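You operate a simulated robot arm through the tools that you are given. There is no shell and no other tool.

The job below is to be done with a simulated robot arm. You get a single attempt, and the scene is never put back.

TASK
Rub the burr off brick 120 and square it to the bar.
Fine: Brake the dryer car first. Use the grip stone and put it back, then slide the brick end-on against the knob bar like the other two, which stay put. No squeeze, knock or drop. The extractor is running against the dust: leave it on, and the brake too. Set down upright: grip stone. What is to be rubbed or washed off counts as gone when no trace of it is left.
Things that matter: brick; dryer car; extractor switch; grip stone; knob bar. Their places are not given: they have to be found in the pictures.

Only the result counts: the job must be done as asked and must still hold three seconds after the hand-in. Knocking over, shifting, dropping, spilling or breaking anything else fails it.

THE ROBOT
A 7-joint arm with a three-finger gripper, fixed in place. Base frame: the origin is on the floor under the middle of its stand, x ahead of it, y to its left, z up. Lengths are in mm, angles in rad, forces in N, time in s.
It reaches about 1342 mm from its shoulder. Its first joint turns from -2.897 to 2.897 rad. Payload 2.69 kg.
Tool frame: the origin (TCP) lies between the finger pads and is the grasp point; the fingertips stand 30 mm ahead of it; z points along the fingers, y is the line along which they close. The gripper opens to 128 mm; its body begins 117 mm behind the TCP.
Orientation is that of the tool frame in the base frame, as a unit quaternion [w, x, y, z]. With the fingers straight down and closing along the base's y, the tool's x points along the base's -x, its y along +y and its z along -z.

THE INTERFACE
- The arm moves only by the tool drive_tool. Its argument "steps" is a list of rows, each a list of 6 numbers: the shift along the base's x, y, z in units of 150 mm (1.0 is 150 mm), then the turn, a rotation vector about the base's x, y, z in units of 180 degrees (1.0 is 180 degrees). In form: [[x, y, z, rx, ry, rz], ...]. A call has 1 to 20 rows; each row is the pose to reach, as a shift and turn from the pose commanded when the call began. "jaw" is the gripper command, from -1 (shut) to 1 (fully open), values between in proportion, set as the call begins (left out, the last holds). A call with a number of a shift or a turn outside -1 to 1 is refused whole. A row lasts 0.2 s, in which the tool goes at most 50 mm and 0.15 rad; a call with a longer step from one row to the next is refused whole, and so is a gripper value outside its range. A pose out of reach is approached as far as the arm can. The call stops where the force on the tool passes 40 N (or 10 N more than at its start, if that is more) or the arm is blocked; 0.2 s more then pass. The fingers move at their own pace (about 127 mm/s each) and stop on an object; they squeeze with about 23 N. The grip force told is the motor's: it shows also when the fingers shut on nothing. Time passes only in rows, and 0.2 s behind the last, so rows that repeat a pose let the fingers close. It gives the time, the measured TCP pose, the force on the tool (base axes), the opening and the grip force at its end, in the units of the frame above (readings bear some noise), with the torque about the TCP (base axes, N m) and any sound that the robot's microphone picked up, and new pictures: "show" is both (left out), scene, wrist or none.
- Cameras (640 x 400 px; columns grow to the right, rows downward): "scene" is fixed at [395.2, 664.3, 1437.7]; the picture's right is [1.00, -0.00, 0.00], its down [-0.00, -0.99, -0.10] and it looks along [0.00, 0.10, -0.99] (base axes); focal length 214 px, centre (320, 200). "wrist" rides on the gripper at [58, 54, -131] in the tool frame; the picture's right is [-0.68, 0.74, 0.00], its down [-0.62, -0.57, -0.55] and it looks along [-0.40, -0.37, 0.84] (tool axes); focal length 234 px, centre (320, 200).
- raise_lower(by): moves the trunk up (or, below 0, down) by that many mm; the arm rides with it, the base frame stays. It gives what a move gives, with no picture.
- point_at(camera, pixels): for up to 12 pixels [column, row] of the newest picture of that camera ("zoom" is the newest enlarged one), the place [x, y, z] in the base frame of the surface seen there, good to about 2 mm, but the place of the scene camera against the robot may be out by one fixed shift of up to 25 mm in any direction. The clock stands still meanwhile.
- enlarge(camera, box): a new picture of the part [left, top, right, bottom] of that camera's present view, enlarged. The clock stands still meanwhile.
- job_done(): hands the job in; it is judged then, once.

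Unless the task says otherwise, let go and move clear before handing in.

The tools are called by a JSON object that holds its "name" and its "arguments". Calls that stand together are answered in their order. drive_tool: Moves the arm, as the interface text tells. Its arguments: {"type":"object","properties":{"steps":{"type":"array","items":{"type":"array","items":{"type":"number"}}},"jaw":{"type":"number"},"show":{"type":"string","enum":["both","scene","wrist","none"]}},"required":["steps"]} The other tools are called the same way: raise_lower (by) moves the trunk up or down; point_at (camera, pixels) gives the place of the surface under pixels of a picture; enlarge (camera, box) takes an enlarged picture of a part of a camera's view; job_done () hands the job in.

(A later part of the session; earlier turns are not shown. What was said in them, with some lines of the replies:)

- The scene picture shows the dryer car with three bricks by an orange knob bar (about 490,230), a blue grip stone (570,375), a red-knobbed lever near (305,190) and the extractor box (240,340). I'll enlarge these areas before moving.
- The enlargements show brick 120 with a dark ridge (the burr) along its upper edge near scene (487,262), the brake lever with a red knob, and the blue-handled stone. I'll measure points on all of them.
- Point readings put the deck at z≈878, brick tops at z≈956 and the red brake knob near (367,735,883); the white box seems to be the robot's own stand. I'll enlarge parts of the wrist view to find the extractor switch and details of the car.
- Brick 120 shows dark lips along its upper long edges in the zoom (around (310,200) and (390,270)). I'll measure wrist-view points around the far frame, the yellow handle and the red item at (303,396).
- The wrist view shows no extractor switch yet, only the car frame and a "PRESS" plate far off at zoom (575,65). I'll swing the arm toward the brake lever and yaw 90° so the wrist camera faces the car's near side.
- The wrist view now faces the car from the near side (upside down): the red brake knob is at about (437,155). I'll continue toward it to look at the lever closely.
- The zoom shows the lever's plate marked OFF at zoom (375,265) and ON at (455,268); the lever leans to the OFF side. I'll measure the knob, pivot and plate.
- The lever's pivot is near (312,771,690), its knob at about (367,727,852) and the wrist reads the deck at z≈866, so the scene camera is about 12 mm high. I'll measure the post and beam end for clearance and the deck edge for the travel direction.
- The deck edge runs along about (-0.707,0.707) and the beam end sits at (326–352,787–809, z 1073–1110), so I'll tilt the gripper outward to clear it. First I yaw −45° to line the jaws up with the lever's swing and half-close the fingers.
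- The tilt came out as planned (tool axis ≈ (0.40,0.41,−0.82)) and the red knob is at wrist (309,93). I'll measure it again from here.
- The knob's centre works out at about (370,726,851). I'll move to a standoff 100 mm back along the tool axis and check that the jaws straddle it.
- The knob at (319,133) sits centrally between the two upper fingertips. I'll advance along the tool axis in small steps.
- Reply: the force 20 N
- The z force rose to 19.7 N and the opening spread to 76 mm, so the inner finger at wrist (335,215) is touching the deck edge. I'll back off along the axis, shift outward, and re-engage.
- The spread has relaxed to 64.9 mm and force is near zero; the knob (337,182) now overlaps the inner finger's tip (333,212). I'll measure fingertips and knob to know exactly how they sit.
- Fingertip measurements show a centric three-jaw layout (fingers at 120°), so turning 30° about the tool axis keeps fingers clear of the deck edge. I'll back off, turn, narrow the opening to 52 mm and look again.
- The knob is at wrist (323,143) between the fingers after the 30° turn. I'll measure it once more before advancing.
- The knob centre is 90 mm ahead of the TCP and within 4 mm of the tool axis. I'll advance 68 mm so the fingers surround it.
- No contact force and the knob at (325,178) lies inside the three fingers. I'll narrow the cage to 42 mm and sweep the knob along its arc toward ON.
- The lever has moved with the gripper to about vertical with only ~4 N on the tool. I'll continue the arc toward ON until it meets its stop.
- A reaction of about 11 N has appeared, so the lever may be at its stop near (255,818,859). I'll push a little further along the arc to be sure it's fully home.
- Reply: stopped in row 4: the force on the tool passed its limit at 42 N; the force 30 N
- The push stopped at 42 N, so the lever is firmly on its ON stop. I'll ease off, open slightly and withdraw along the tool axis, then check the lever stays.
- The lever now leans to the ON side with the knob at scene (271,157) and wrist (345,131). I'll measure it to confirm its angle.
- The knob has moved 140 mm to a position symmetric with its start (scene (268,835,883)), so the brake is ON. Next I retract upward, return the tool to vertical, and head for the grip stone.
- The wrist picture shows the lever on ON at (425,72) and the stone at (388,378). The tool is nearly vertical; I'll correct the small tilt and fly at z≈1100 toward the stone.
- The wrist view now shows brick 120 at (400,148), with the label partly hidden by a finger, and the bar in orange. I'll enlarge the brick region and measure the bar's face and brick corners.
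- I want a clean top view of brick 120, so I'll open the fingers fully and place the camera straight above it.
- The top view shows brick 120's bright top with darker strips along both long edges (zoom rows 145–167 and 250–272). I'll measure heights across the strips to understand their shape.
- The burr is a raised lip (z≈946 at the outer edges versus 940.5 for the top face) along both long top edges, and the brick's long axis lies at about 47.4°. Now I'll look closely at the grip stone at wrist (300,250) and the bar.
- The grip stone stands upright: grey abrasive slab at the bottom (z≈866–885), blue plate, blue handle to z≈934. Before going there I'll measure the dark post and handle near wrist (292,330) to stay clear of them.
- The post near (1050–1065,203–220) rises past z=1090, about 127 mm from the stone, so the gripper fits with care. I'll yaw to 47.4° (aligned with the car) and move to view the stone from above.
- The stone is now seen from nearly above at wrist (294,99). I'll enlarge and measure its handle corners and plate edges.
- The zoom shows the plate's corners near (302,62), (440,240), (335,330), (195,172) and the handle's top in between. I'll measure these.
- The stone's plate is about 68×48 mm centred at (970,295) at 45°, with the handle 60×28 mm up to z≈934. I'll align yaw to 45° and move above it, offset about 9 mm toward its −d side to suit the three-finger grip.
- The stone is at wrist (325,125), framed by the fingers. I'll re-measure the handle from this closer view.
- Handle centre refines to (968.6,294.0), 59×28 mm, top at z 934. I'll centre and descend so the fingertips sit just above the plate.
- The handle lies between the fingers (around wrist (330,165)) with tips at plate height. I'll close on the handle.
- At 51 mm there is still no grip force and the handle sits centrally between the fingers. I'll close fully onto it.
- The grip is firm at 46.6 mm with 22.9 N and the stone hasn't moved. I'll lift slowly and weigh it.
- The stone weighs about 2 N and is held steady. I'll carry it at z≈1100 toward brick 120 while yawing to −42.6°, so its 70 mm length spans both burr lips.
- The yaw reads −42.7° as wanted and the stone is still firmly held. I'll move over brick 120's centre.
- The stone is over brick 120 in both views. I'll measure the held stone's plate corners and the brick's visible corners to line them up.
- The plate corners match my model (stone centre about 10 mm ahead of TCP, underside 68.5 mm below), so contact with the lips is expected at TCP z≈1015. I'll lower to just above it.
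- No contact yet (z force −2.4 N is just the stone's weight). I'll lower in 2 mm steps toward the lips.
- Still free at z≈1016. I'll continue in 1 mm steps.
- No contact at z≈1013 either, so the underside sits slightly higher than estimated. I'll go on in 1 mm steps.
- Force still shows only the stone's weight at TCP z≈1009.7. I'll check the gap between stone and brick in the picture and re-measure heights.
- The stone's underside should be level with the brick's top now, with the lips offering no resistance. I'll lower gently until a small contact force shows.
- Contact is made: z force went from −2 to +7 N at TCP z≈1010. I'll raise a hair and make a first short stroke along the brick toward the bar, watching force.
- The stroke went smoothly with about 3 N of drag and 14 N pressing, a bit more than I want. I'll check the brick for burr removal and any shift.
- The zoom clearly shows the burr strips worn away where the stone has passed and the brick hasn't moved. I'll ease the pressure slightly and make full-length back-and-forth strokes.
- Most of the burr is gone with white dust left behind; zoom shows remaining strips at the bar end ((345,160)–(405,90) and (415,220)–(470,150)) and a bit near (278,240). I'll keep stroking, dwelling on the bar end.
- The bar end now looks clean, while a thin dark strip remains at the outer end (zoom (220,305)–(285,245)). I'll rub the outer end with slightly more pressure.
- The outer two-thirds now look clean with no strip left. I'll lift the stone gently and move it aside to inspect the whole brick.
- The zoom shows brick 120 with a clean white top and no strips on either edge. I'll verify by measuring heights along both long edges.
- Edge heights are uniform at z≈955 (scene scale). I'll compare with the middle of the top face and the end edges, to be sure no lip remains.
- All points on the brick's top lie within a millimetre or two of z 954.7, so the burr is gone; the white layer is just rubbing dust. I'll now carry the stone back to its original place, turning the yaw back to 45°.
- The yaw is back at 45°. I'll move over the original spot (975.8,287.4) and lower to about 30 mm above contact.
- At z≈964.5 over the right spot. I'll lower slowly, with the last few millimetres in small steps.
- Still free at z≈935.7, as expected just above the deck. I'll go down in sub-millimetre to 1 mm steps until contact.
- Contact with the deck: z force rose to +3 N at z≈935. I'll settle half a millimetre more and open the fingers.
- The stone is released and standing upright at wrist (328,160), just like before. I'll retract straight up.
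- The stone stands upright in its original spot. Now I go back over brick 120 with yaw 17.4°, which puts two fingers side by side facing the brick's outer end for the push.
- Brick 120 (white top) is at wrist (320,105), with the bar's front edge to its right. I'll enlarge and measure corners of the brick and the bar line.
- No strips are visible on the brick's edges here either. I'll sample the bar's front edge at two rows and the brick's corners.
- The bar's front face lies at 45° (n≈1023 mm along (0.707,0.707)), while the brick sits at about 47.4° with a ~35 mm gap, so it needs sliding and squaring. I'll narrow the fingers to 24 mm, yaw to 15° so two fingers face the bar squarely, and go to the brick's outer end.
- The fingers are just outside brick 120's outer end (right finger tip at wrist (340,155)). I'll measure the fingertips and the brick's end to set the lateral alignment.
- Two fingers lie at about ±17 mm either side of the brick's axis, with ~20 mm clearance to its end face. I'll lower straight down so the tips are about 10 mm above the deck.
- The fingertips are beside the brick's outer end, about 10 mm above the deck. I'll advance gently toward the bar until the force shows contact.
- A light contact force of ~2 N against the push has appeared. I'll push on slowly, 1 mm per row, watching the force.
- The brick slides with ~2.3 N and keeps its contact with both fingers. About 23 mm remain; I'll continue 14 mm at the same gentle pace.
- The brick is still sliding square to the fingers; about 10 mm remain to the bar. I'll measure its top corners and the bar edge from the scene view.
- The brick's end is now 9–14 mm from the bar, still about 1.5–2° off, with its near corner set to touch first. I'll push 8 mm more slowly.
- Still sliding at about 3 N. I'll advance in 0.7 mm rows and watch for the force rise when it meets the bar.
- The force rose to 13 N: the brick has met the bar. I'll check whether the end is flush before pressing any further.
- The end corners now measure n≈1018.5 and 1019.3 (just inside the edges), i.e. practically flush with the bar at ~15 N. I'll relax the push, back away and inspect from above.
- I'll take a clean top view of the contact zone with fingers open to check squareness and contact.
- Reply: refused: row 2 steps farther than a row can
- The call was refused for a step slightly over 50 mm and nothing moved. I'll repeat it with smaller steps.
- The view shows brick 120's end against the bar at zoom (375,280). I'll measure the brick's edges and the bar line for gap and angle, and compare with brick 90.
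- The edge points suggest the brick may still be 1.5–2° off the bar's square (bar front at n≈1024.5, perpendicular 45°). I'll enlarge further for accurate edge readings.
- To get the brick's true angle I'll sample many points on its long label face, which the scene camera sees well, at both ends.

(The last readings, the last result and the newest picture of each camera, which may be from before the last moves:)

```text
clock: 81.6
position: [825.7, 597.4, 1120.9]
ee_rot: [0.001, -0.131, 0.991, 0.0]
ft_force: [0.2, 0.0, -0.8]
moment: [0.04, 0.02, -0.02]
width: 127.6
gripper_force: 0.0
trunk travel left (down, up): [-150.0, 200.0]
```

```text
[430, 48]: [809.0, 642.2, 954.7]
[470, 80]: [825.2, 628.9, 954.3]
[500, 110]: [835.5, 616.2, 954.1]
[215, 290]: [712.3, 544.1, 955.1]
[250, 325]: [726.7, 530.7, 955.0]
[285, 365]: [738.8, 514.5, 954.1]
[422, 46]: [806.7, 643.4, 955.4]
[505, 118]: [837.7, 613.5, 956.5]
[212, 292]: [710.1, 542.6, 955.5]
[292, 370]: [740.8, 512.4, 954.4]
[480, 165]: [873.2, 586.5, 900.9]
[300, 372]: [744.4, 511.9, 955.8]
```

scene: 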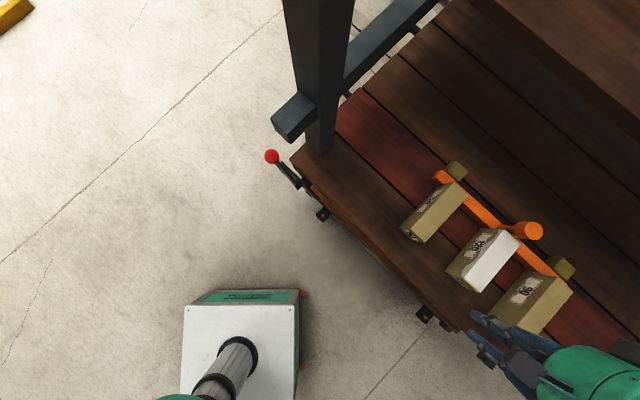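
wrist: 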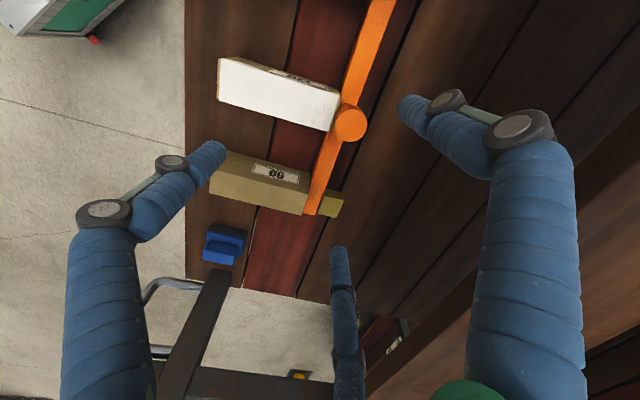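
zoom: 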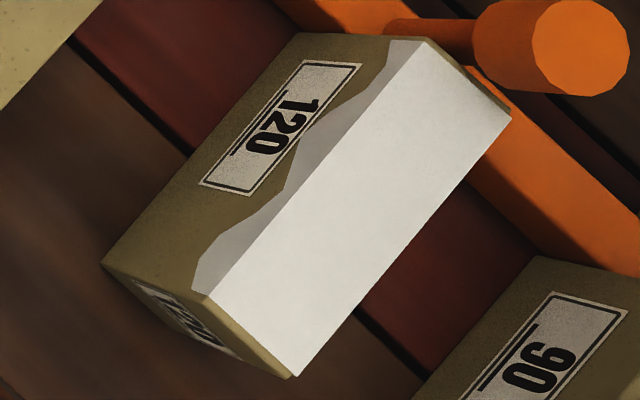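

The label face shows the brick turned about 1.7° from square, with its −d corner touching and a ~1.3 mm gap at the other. I'll go back to its outer end with the yaw turned 4° so the +d finger leads and rotates it flush.

{"name": "drive_tool", "arguments": {"steps": [[-0.197, -0.183, 0, 0, 0, -0.0055], [-0.394, -0.366, -0.03, 0, 0, -0.011], [-0.591, -0.55, -0.1, 0, 0, -0.0167], [-0.788, -0.733, -0.2, 0, 0, -0.0222], [-0.985, -0.916, -0.35, 0, 0, -0.0222], [-0.985, -0.916, -0.65, 0, 0, -0.0222]], "jaw": -0.625, "show": "none"}}

{"name": "drive_tool", "arguments": {"steps": [[0, 0, -0.25, 0, 0, 0], [0, 0, -0.5, 0, 0, 0], [0, 0, -0.68, 0, 0, 0], [0, 0, -0.78, 0, 0, 0]], "show": "both"}}

```text
clock: 83.0
position: [677.6, 458.5, 1026.1]
ee_rot: [0.001, -0.096, 0.995, 0.001]
ft_force: [-0.4, -0.5, 1.5]
moment: [0.02, 0.01, 0.0]
width: 24.3
gripper_force: 0.0
trunk travel left (down, up): [-150.0, 200.0]
```

```text
clock: 84.0
position: [678.7, 461.7, 908.2]
ee_rot: [0.0, -0.096, 0.995, -0.001]
ft_force: [-0.2, -0.7, -0.2]
moment: [-0.05, 0.03, 0.01]
width: 24.2
gripper_force: 0.1
trunk travel left (down, up): [-150.0, 200.0]
```

scene: 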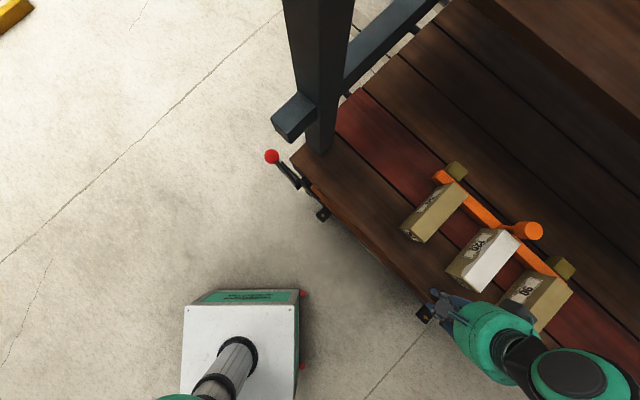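
wrist: 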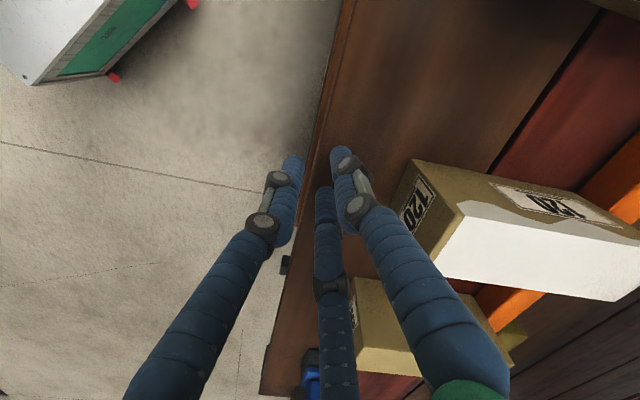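

The fingers are beside the outer end again at n≈806. I'll measure the outer end face in this view to predict contact.

{"name": "point_at", "arguments": {"camera": "wrist", "pixels": [[410, 185], [425, 185], [435, 200], [445, 210], [440, 235], [450, 220], [430, 230], [466, 205], [445, 270], [420, 165], [338, 152], [325, 192]]}}

```text
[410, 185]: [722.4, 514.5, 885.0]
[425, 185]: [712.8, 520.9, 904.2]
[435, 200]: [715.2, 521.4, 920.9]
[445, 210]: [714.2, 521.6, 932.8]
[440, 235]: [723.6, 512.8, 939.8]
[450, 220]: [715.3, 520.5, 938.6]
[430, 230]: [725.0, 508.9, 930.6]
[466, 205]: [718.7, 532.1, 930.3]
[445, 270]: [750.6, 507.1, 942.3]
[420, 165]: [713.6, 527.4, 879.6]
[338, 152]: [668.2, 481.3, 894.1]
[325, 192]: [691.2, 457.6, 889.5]
```

The outer end face is at n≈873.8; the leading finger should touch at TCP n≈854. I'll move up close, then in fine steps.

{"name": "drive_tool", "arguments": {"steps": [[0.0236, 0.0236, -0.005, 0, 0, 0], [0.0471, 0.0471, -0.01, 0, 0, 0], [0.0707, 0.0707, -0.015, 0, 0, 0], [0.0943, 0.0943, -0.02, 0, 0, 0], [0.1178, 0.1178, -0.02, 0, 0, 0], [0.1414, 0.1414, -0.02, 0, 0, 0], [0.165, 0.165, -0.02, 0, 0, 0], [0.1838, 0.1838, -0.02, 0, 0, 0], [0.198, 0.198, -0.02, 0, 0, 0]], "show": "none"}}

```text
clock: 86.0
position: [709.8, 489.1, 904.3]
ee_rot: [0.0, -0.096, 0.995, 0.0]
ft_force: [0.2, 0.4, -0.1]
moment: [-0.01, 0.04, 0.01]
width: 24.3
gripper_force: 0.0
trunk travel left (down, up): [-150.0, 200.0]
```

{"name": "drive_tool", "arguments": {"steps": [[0.0047, 0.0047, 0, 0, 0, 0], [0.0094, 0.0094, 0, 0, 0, 0], [0.0141, 0.0141, 0, 0, 0, 0], [0.0165, 0.0165, 0, 0, 0, 0]], "show": "none"}}

```text
clock: 87.0
position: [711.8, 491.4, 905.4]
ee_rot: [0.001, -0.096, 0.995, 0.0]
ft_force: [1.1, -0.1, 0.2]
moment: [-0.01, -0.02, 0.01]
width: 24.2
gripper_force: 0.0
trunk travel left (down, up): [-150.0, 200.0]
```

No contact yet at n≈851. I'll continue with 0.7 mm rows.

{"name": "drive_tool", "arguments": {"steps": [[0.0033, 0.0033, 0.0, 0, 0, 0], [0.0066, 0.0066, 0.0, 0, 0, 0], [0.0099, 0.0099, 0.0, 0, 0, 0], [0.0132, 0.0132, 0.0, 0, 0, 0]], "show": "none"}}

```text
clock: 88.0
position: [713.5, 494.0, 904.5]
ee_rot: [0.0, -0.096, 0.995, 0.0]
ft_force: [-7.8, -4.2, 0.9]
moment: [0.17, -0.28, 0.24]
width: 22.1
gripper_force: 0.1
trunk travel left (down, up): [-150.0, 200.0]
```

A contact force of ~9 N built up through the +d finger (moment 0.24 N m). I'll check whether the brick has turned flush.

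{"name": "drive_tool", "arguments": {"steps": [[0, 0, 0, 0, 0, 0]], "show": "both"}}

{"name": "enlarge", "arguments": {"camera": "scene", "box": [440, 222, 530, 297]}}

{"name": "point_at", "arguments": {"camera": "zoom", "pixels": [[300, 45], [320, 45], [340, 50], [360, 55], [310, 55], [330, 60], [130, 255], [150, 245], [170, 260], [185, 270], [140, 265], [160, 235]]}}

{"name": "point_at", "arguments": {"camera": "zoom", "pixels": [[345, 60], [325, 50], [350, 48], [315, 62], [305, 50], [335, 45], [125, 265], [145, 255], [165, 245], [175, 265], [190, 285], [155, 265]]}}

```text
clock: 88.4
position: [712.6, 493.9, 906.0]
ee_rot: [0.0, -0.095, 0.995, 0.0]
ft_force: [-7.6, -4.8, -0.2]
moment: [0.15, -0.27, 0.24]
width: 21.9
gripper_force: 0.0
trunk travel left (down, up): [-150.0, 200.0]
```

scene: 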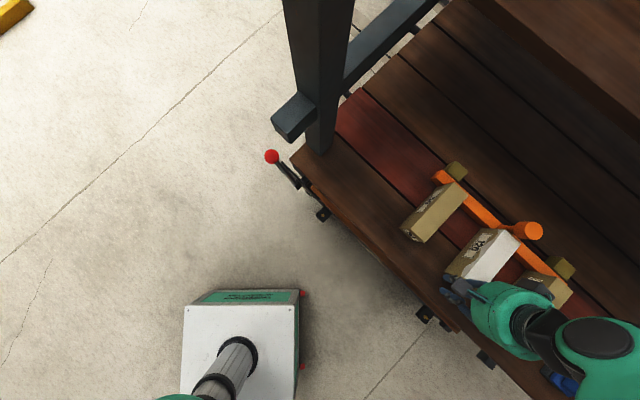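
wrist: 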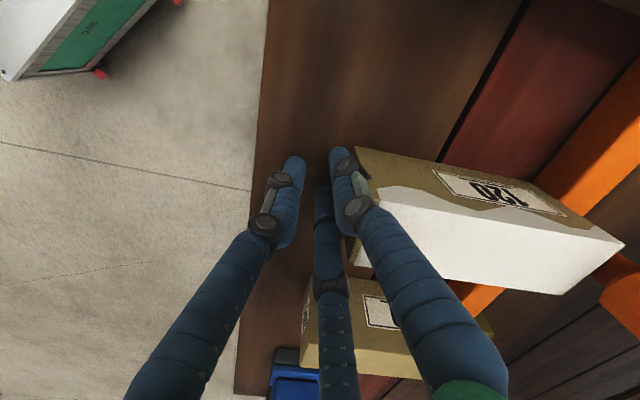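

```text
5.33 times, centred on (485, 260) of scene
```

zoom: 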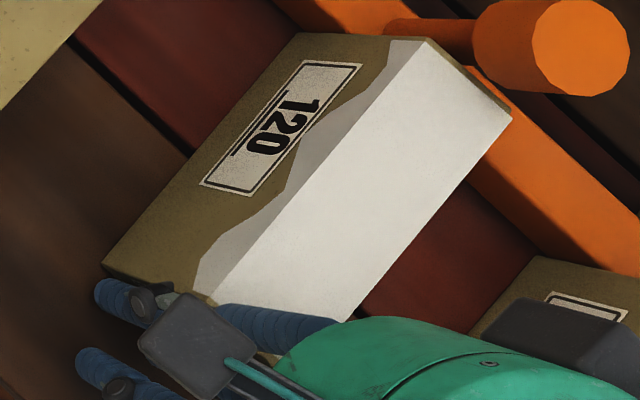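

```text
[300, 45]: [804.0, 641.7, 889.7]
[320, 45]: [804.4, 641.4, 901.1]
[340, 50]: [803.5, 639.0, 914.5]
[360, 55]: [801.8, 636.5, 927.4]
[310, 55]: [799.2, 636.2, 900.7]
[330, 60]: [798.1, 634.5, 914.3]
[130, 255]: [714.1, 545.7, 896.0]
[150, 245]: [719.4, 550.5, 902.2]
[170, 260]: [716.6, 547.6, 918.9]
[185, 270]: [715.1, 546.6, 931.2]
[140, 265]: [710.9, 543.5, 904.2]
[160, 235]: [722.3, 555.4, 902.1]
```

```text
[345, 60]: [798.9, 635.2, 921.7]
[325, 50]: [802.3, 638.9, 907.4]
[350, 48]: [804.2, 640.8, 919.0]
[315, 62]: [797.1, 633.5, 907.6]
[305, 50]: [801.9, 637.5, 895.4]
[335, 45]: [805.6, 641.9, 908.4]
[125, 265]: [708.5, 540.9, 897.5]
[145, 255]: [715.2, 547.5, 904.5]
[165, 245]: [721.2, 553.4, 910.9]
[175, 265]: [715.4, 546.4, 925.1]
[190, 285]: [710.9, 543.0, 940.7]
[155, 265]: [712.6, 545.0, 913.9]
```

The label face still reads about 1.4° from 45°. For a fair reference I'll measure the label face of brick 60, which is known to be square to the bar, with the same camera.

{"name": "enlarge", "arguments": {"camera": "scene", "box": [395, 170, 485, 245]}}

```text
5.33 times, centred on (440, 208) of scene
```

zoom: 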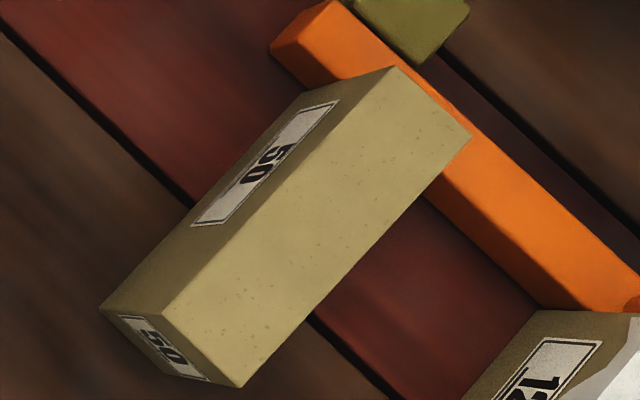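

{"name": "point_at", "arguments": {"camera": "zoom", "pixels": [[325, 95], [350, 85], [370, 85], [320, 105], [340, 95], [355, 92], [120, 298], [135, 300], [150, 300], [130, 285], [145, 290], [158, 300]]}}

{"name": "point_at", "arguments": {"camera": "zoom", "pixels": [[310, 105], [335, 88], [360, 82], [345, 105], [380, 75], [330, 110], [115, 303], [140, 285], [155, 285], [148, 308], [125, 292], [165, 290]]}}

{"name": "point_at", "arguments": {"camera": "zoom", "pixels": [[430, 200], [450, 215], [470, 235], [490, 255], [510, 272], [530, 290], [275, 50], [285, 55], [295, 70], [305, 75], [310, 85], [440, 205]]}}

```text
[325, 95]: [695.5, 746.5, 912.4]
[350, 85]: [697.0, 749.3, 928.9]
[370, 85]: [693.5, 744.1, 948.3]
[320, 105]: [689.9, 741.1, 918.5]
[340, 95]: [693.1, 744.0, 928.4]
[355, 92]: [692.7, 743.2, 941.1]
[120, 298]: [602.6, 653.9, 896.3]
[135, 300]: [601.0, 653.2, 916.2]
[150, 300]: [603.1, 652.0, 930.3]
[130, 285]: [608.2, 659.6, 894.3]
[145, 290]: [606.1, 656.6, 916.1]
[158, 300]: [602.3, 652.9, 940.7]
```

```text
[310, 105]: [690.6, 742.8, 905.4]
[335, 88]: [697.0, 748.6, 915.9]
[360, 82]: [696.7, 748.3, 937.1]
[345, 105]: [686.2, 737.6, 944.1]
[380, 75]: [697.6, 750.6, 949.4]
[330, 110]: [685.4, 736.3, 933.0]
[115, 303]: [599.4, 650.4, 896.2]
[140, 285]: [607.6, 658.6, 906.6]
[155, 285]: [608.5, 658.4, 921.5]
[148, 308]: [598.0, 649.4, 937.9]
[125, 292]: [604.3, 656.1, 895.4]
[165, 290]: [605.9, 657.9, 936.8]
```

```text
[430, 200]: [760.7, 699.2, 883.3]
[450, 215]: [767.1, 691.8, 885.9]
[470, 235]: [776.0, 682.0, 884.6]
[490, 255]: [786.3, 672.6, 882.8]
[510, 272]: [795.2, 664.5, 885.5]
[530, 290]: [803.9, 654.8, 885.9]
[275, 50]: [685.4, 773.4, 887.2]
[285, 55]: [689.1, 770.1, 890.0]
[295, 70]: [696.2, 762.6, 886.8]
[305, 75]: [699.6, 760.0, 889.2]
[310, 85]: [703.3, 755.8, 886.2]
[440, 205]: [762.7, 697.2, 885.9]
```

Brick 50 reads 45.1° and the bar exactly 45°, so brick 120 is still ~1.4° off; finger friction is holding its outer end back. I'll keep the light push and shift the finger about 4 mm sideways (+d) to swing the outer end square.

{"name": "drive_tool", "arguments": {"steps": [[-0.0019, 0.0028, 0, 0, 0, 0], [-0.0039, 0.0055, 0, 0, 0, 0], [-0.0058, 0.0083, 0, 0, 0, 0], [-0.0078, 0.0111, 0, 0, 0, 0], [-0.0097, 0.0138, 0, 0, 0, 0], [-0.0117, 0.0166, 0, 0, 0, 0], [-0.0136, 0.0194, 0, 0, 0, 0], [-0.0156, 0.0222, 0, 0, 0, 0]], "show": "both"}}

{"name": "enlarge", "arguments": {"camera": "scene", "box": [440, 222, 530, 297]}}

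{"name": "point_at", "arguments": {"camera": "zoom", "pixels": [[300, 45], [320, 45], [340, 50], [360, 55], [310, 55], [330, 60], [130, 255], [150, 245], [170, 260], [185, 270], [140, 265], [160, 235]]}}

{"name": "point_at", "arguments": {"camera": "zoom", "pixels": [[345, 60], [325, 50], [350, 48], [315, 62], [305, 50], [335, 45], [125, 265], [145, 255], [165, 245], [175, 265], [190, 285], [155, 265]]}}

```text
clock: 90.2
position: [712.0, 496.8, 904.0]
ee_rot: [0.002, -0.095, 0.995, 0.0]
ft_force: [-3.8, -5.2, -0.7]
moment: [0.17, -0.18, 0.17]
width: 21.5
gripper_force: 0.1
trunk travel left (down, up): [-150.0, 200.0]
```

scene: 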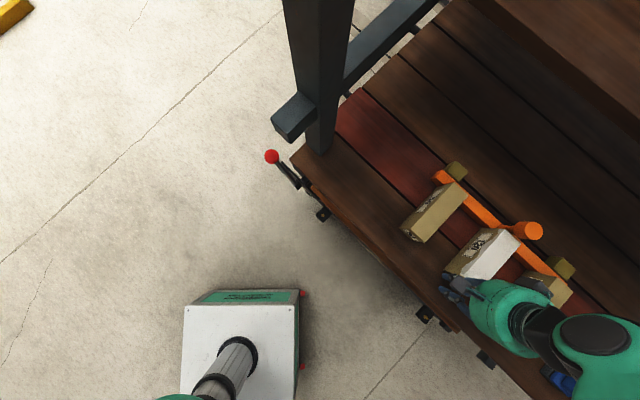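
wrist: 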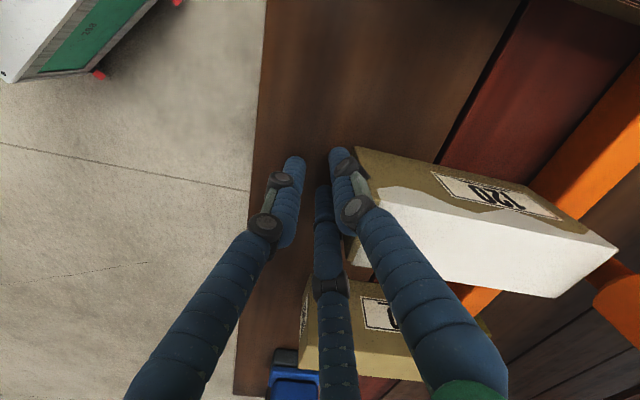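

```text
5.33 times, centred on (485, 260) of scene
```

zoom: 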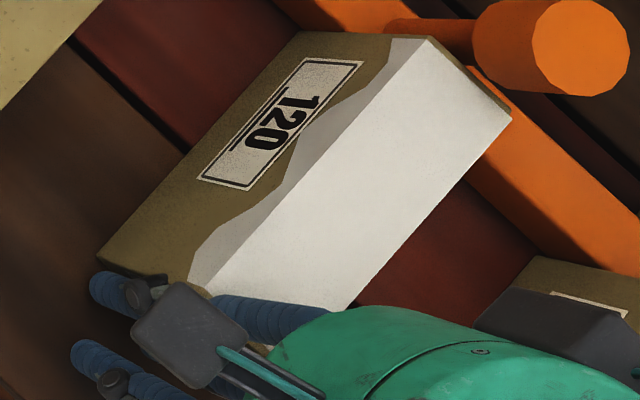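

```text
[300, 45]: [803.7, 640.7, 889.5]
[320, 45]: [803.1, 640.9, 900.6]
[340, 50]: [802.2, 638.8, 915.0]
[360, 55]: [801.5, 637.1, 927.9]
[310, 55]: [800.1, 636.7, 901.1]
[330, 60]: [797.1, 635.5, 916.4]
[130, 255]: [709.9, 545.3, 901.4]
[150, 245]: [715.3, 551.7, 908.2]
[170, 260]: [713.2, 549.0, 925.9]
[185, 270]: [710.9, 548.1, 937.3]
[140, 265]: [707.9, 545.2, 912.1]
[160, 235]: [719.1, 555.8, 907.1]
```

```text
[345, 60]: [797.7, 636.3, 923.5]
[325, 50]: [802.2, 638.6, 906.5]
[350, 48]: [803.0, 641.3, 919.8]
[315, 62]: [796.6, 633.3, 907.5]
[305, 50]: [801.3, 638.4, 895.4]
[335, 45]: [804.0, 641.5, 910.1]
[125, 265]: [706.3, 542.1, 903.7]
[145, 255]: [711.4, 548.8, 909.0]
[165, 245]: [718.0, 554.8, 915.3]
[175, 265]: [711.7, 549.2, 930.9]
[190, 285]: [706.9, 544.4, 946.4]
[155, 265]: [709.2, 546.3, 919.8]
```

The label face now reads 45.15°, matching brick 50 (45.14°), with ~6 N of push still holding the end against the bar. I'll ease straight back from the brick and rise clear.

{"name": "drive_tool", "arguments": {"steps": [[-0.0047, -0.0047, 0.0, 0, 0, 0], [-0.0094, -0.0094, 0.0, 0, 0, 0], [-0.0189, -0.0189, 0.0, 0, 0, 0], [-0.0377, -0.0377, 0.0, 0, 0, 0], [-0.0754, -0.0754, 0.0, 0, 0, 0], [-0.15, -0.15, 0.0, 0, 0, 0], [-0.22, -0.22, 0.1, 0, 0, 0], [-0.22, -0.22, 0.4, 0, 0, 0], [-0.22, -0.22, 0.7, 0, 0, 0], [-0.22, -0.22, 1.0, 0, 0, 0]], "show": "both"}}

{"name": "enlarge", "arguments": {"camera": "scene", "box": [440, 222, 530, 297]}}

{"name": "point_at", "arguments": {"camera": "zoom", "pixels": [[300, 45], [320, 45], [340, 50], [360, 55], [310, 55], [330, 60], [130, 255], [150, 245], [170, 260], [185, 270], [140, 265], [160, 235]]}}

{"name": "point_at", "arguments": {"camera": "zoom", "pixels": [[345, 60], [325, 50], [350, 48], [315, 62], [305, 50], [335, 45], [125, 265], [145, 255], [165, 245], [175, 265], [190, 285], [155, 265]]}}

```text
clock: 92.4
position: [677.0, 462.6, 1054.4]
ee_rot: [0.0, -0.096, 0.995, 0.0]
ft_force: [-0.4, -0.1, -0.1]
moment: [0.0, 0.01, -0.01]
width: 24.0
gripper_force: 0.0
trunk travel left (down, up): [-150.0, 200.0]
```

scene: 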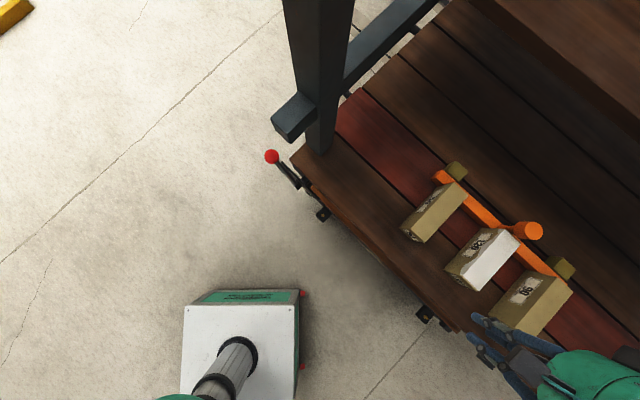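
wrist: 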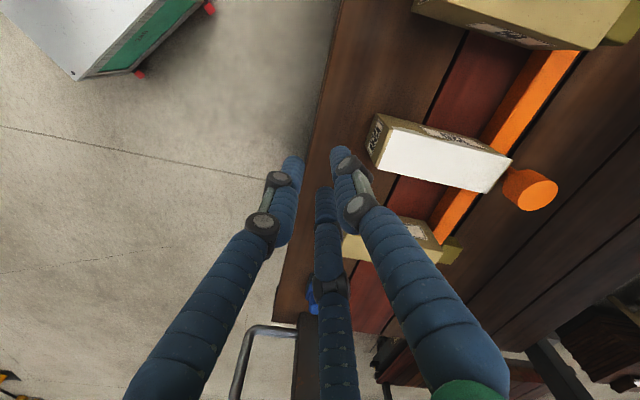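

```text
5.33 times, centred on (485, 260) of scene
```

zoom: 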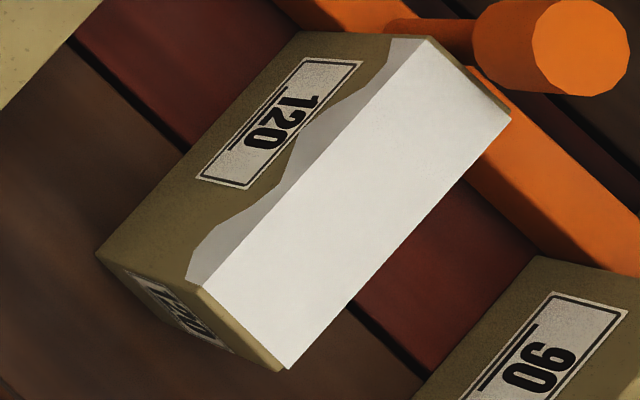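

```text
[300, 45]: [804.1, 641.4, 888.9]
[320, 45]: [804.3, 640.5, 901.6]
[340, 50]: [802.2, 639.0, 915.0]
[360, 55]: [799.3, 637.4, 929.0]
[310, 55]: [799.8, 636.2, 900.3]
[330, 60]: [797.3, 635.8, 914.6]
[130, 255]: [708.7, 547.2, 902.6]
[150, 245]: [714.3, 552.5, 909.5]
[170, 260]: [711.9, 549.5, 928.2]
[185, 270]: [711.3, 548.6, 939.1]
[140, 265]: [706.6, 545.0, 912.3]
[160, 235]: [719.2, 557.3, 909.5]
```

```text
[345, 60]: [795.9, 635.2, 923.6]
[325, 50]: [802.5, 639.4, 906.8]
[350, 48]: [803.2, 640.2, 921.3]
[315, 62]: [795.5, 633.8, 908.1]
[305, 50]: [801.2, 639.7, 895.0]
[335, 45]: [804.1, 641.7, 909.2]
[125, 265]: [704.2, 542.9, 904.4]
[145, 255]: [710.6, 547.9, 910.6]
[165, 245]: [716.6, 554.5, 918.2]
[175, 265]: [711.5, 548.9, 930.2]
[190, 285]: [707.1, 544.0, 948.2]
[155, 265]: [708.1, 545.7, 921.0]
```

After release the brick reads 44.9°, square within noise. I'll verify contact by comparing its outer end face with that of brick 50 and checking the inner end against the bar.

{"name": "point_at", "arguments": {"camera": "zoom", "pixels": [[140, 285], [160, 300], [180, 318], [200, 335], [220, 345], [240, 355], [205, 310], [230, 330], [432, 44], [465, 72], [490, 95], [507, 113]]}}

{"name": "enlarge", "arguments": {"camera": "scene", "box": [395, 170, 485, 245]}}

{"name": "point_at", "arguments": {"camera": "zoom", "pixels": [[125, 325], [140, 335], [160, 350], [180, 365], [200, 378], [220, 382], [170, 335], [200, 360], [400, 68], [430, 95], [455, 120], [466, 130]]}}

```text
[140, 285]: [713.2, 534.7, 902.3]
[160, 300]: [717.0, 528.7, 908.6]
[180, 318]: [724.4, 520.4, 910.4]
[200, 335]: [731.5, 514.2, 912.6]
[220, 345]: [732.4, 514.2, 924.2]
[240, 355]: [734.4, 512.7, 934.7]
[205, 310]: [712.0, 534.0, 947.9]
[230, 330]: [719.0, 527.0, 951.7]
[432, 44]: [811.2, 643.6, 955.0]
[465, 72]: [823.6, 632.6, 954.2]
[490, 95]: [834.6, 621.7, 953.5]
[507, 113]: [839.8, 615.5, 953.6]
```

```text
5.33 times, centred on (440, 208) of scene
```

zoom: 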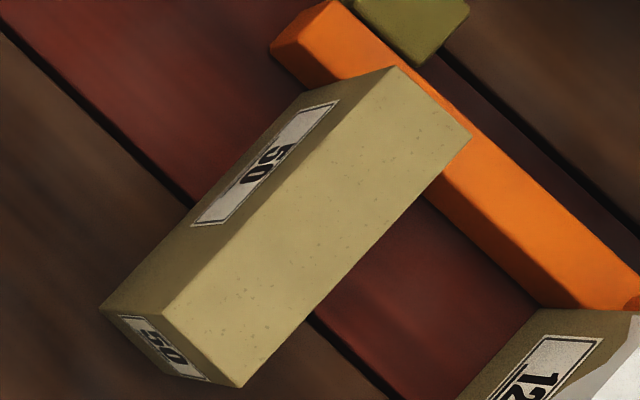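

```text
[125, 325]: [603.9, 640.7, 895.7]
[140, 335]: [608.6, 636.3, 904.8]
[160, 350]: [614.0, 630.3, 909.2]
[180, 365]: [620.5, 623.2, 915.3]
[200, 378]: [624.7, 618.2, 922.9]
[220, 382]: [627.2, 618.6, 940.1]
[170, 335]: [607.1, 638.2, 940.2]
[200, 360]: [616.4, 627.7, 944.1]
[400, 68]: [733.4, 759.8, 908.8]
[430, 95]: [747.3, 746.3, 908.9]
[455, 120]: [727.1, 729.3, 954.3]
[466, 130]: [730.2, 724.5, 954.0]
```

Brick 120's outer end (n≈881.2) lines up with brick 50's (880.0), so its inner end is against the bar like the others. I'll take one last close look from above for any trace of burr on both edges.

{"name": "drive_tool", "arguments": {"steps": [[0.1, 0.08, 0.15, 0, 0, 0], [0.25, 0.2, 0.3, 0, 0, 0], [0.4, 0.32, 0.444, 0, 0, 0], [0.55, 0.44, 0.444, 0, 0, 0], [0.653, 0.516, 0.444, 0, 0, 0]], "jaw": 1.0, "show": "both"}}

{"name": "enlarge", "arguments": {"camera": "wrist", "box": [240, 20, 420, 140]}}

```text
clock: 93.6
position: [778.8, 542.2, 1120.9]
ee_rot: [0.0, -0.095, 0.995, 0.0]
ft_force: [0.4, 1.0, 0.1]
moment: [-0.01, -0.05, -0.01]
width: 127.9
gripper_force: 0.0
trunk travel left (down, up): [-150.0, 200.0]
```

scene: 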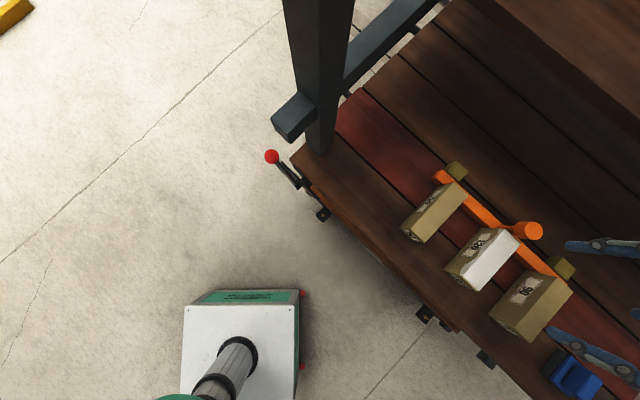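
wrist: 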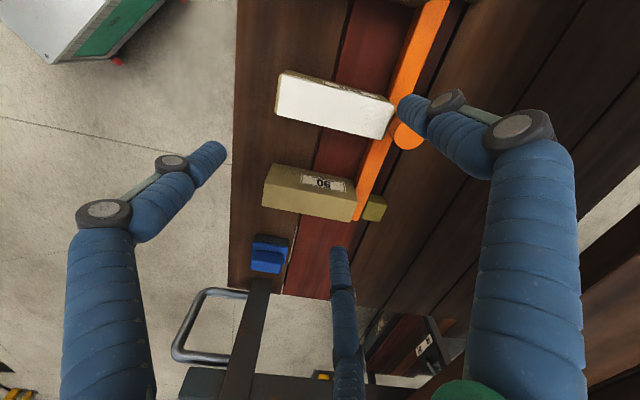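

```text
3.33 times, centred on (330, 80) of wrist
```

zoom: 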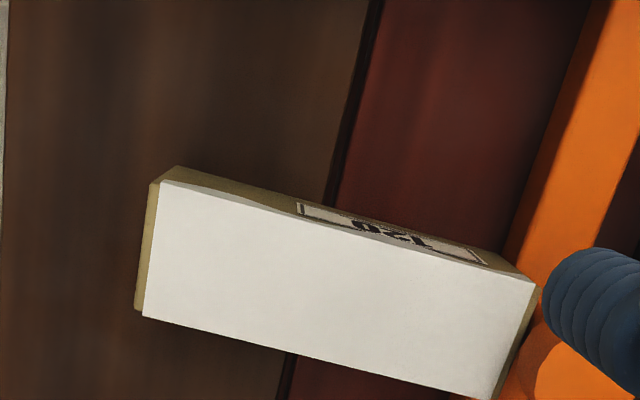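

The close view shows a clean top with straight edges and no strip on either side. I'll sample heights along both edges one last time and check the stone and brake.

{"name": "point_at", "arguments": {"camera": "zoom", "pixels": [[165, 187], [230, 205], [300, 225], [380, 246], [460, 267], [525, 285], [150, 310], [220, 330], [290, 347], [360, 365], [430, 382], [488, 394]]}}

{"name": "enlarge", "arguments": {"camera": "scene", "box": [260, 140, 340, 220]}}

{"name": "point_at", "arguments": {"camera": "scene", "pixels": [[271, 157], [490, 318], [530, 341], [571, 292], [530, 270], [400, 232], [424, 242], [544, 370], [561, 355]]}}

```text
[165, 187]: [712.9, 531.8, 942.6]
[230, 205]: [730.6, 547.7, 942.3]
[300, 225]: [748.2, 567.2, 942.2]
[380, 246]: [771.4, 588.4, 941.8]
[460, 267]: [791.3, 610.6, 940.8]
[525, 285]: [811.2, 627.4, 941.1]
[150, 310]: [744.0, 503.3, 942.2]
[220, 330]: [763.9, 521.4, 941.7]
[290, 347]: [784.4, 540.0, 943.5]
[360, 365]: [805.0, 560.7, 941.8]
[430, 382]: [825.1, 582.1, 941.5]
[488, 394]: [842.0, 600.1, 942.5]
```

```text
5.00 times, centred on (300, 180) of scene
```

zoom: 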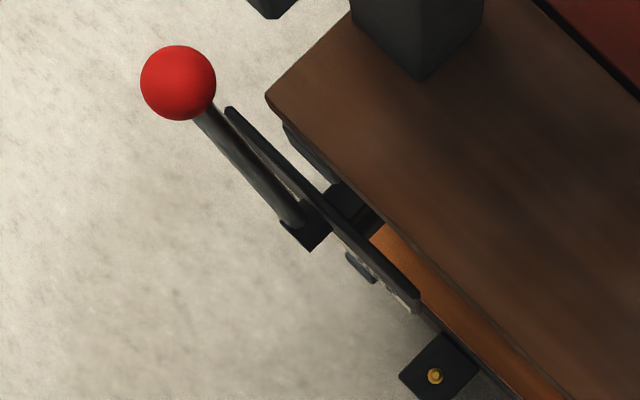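

```text
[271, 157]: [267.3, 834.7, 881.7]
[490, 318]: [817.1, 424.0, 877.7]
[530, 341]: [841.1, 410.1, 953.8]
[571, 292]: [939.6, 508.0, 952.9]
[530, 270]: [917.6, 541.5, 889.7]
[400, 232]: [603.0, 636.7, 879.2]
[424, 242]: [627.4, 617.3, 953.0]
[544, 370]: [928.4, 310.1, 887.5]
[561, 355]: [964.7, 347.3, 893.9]
```

All edge heights are ~942, the lever is still on ON at (267,835,882), and bricks 50 and 90 and the stone read the same places as at the start. I'll move the arm up and clear before handing in.

{"name": "drive_tool", "arguments": {"steps": [[-0.1, -0.1, 0.2, 0, 0, 0], [-0.25, -0.25, 0.4, 0, 0, 0], [-0.4, -0.45, 0.6, 0, 0, 0], [-0.6, -0.65, 0.7, 0, 0, 0], [-0.8, -0.85, 0.7, 0, 0, 0]], "show": "both"}}

```text
clock: 94.8
position: [657.0, 415.9, 1225.9]
ee_rot: [0.001, -0.096, 0.995, 0.0]
ft_force: [-0.1, 0.3, 0.0]
moment: [-0.01, -0.02, 0.0]
width: 127.9
gripper_force: 0.0
trunk travel left (down, up): [-150.0, 200.0]
```

scene: 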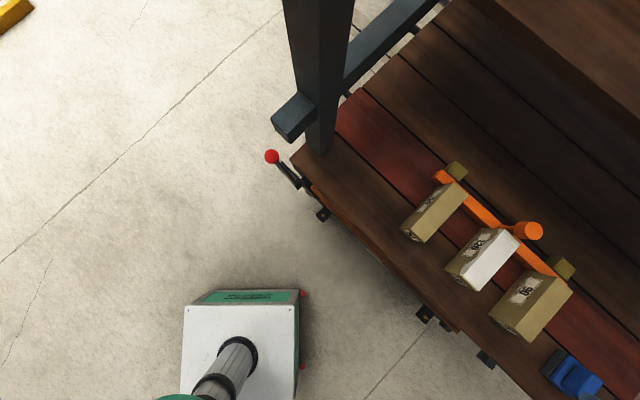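
wrist: 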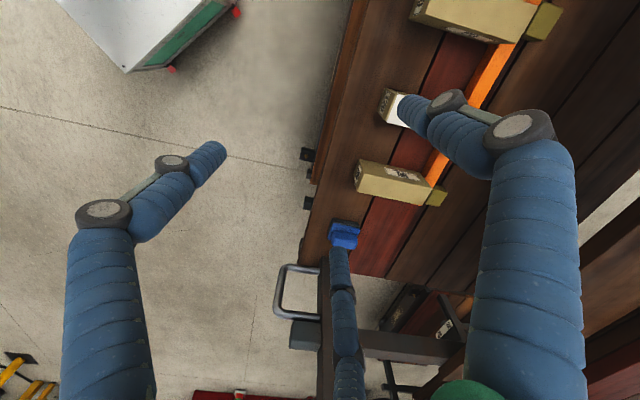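

The final pictures show brick 120 squared against the bar (scene (482,258)), the grip stone upright in its place (570,375), the brake lever on ON (271,157), and the arm clear with an empty hand. I never touched the extractor switch, so I'm handing in the job.

{"name": "job_done", "arguments": {}}

```text
The job is handed in.
```

I rubbed the burr off brick 120 and set the brick square and end-on against the knob bar. The job is handed in.

- **Brake:** I moved the lever to its ON stop before anything else. It still read ON in the last pictures.
- **Burr:** Both raised edges are gone. The top measures level along both long sides, and I saw no strip left. I only saw the side facing brick 90 from above. A white layer, which I took for rubbing dust, is still on the top and runs over the "120" label side.
- **Brick 120:** Its angle reads about 44.5–45°, against 45° for the bar. Its outer end lines up with its neighbour's to about 1 mm. The hardest push against the bar was about 15 N, for under a second; I then backed off and finished the squaring at under 10 N.
- **Grip stone:** It is back in its original place, standing upright.
- **Other two bricks:** Their positions read the same as at the start, within the camera's accuracy.
- **Extractor:** I never found its switch in the pictures. I didn't knowingly touch it, and no unexplained contact showed in the readings, but I couldn't confirm that it is still on.
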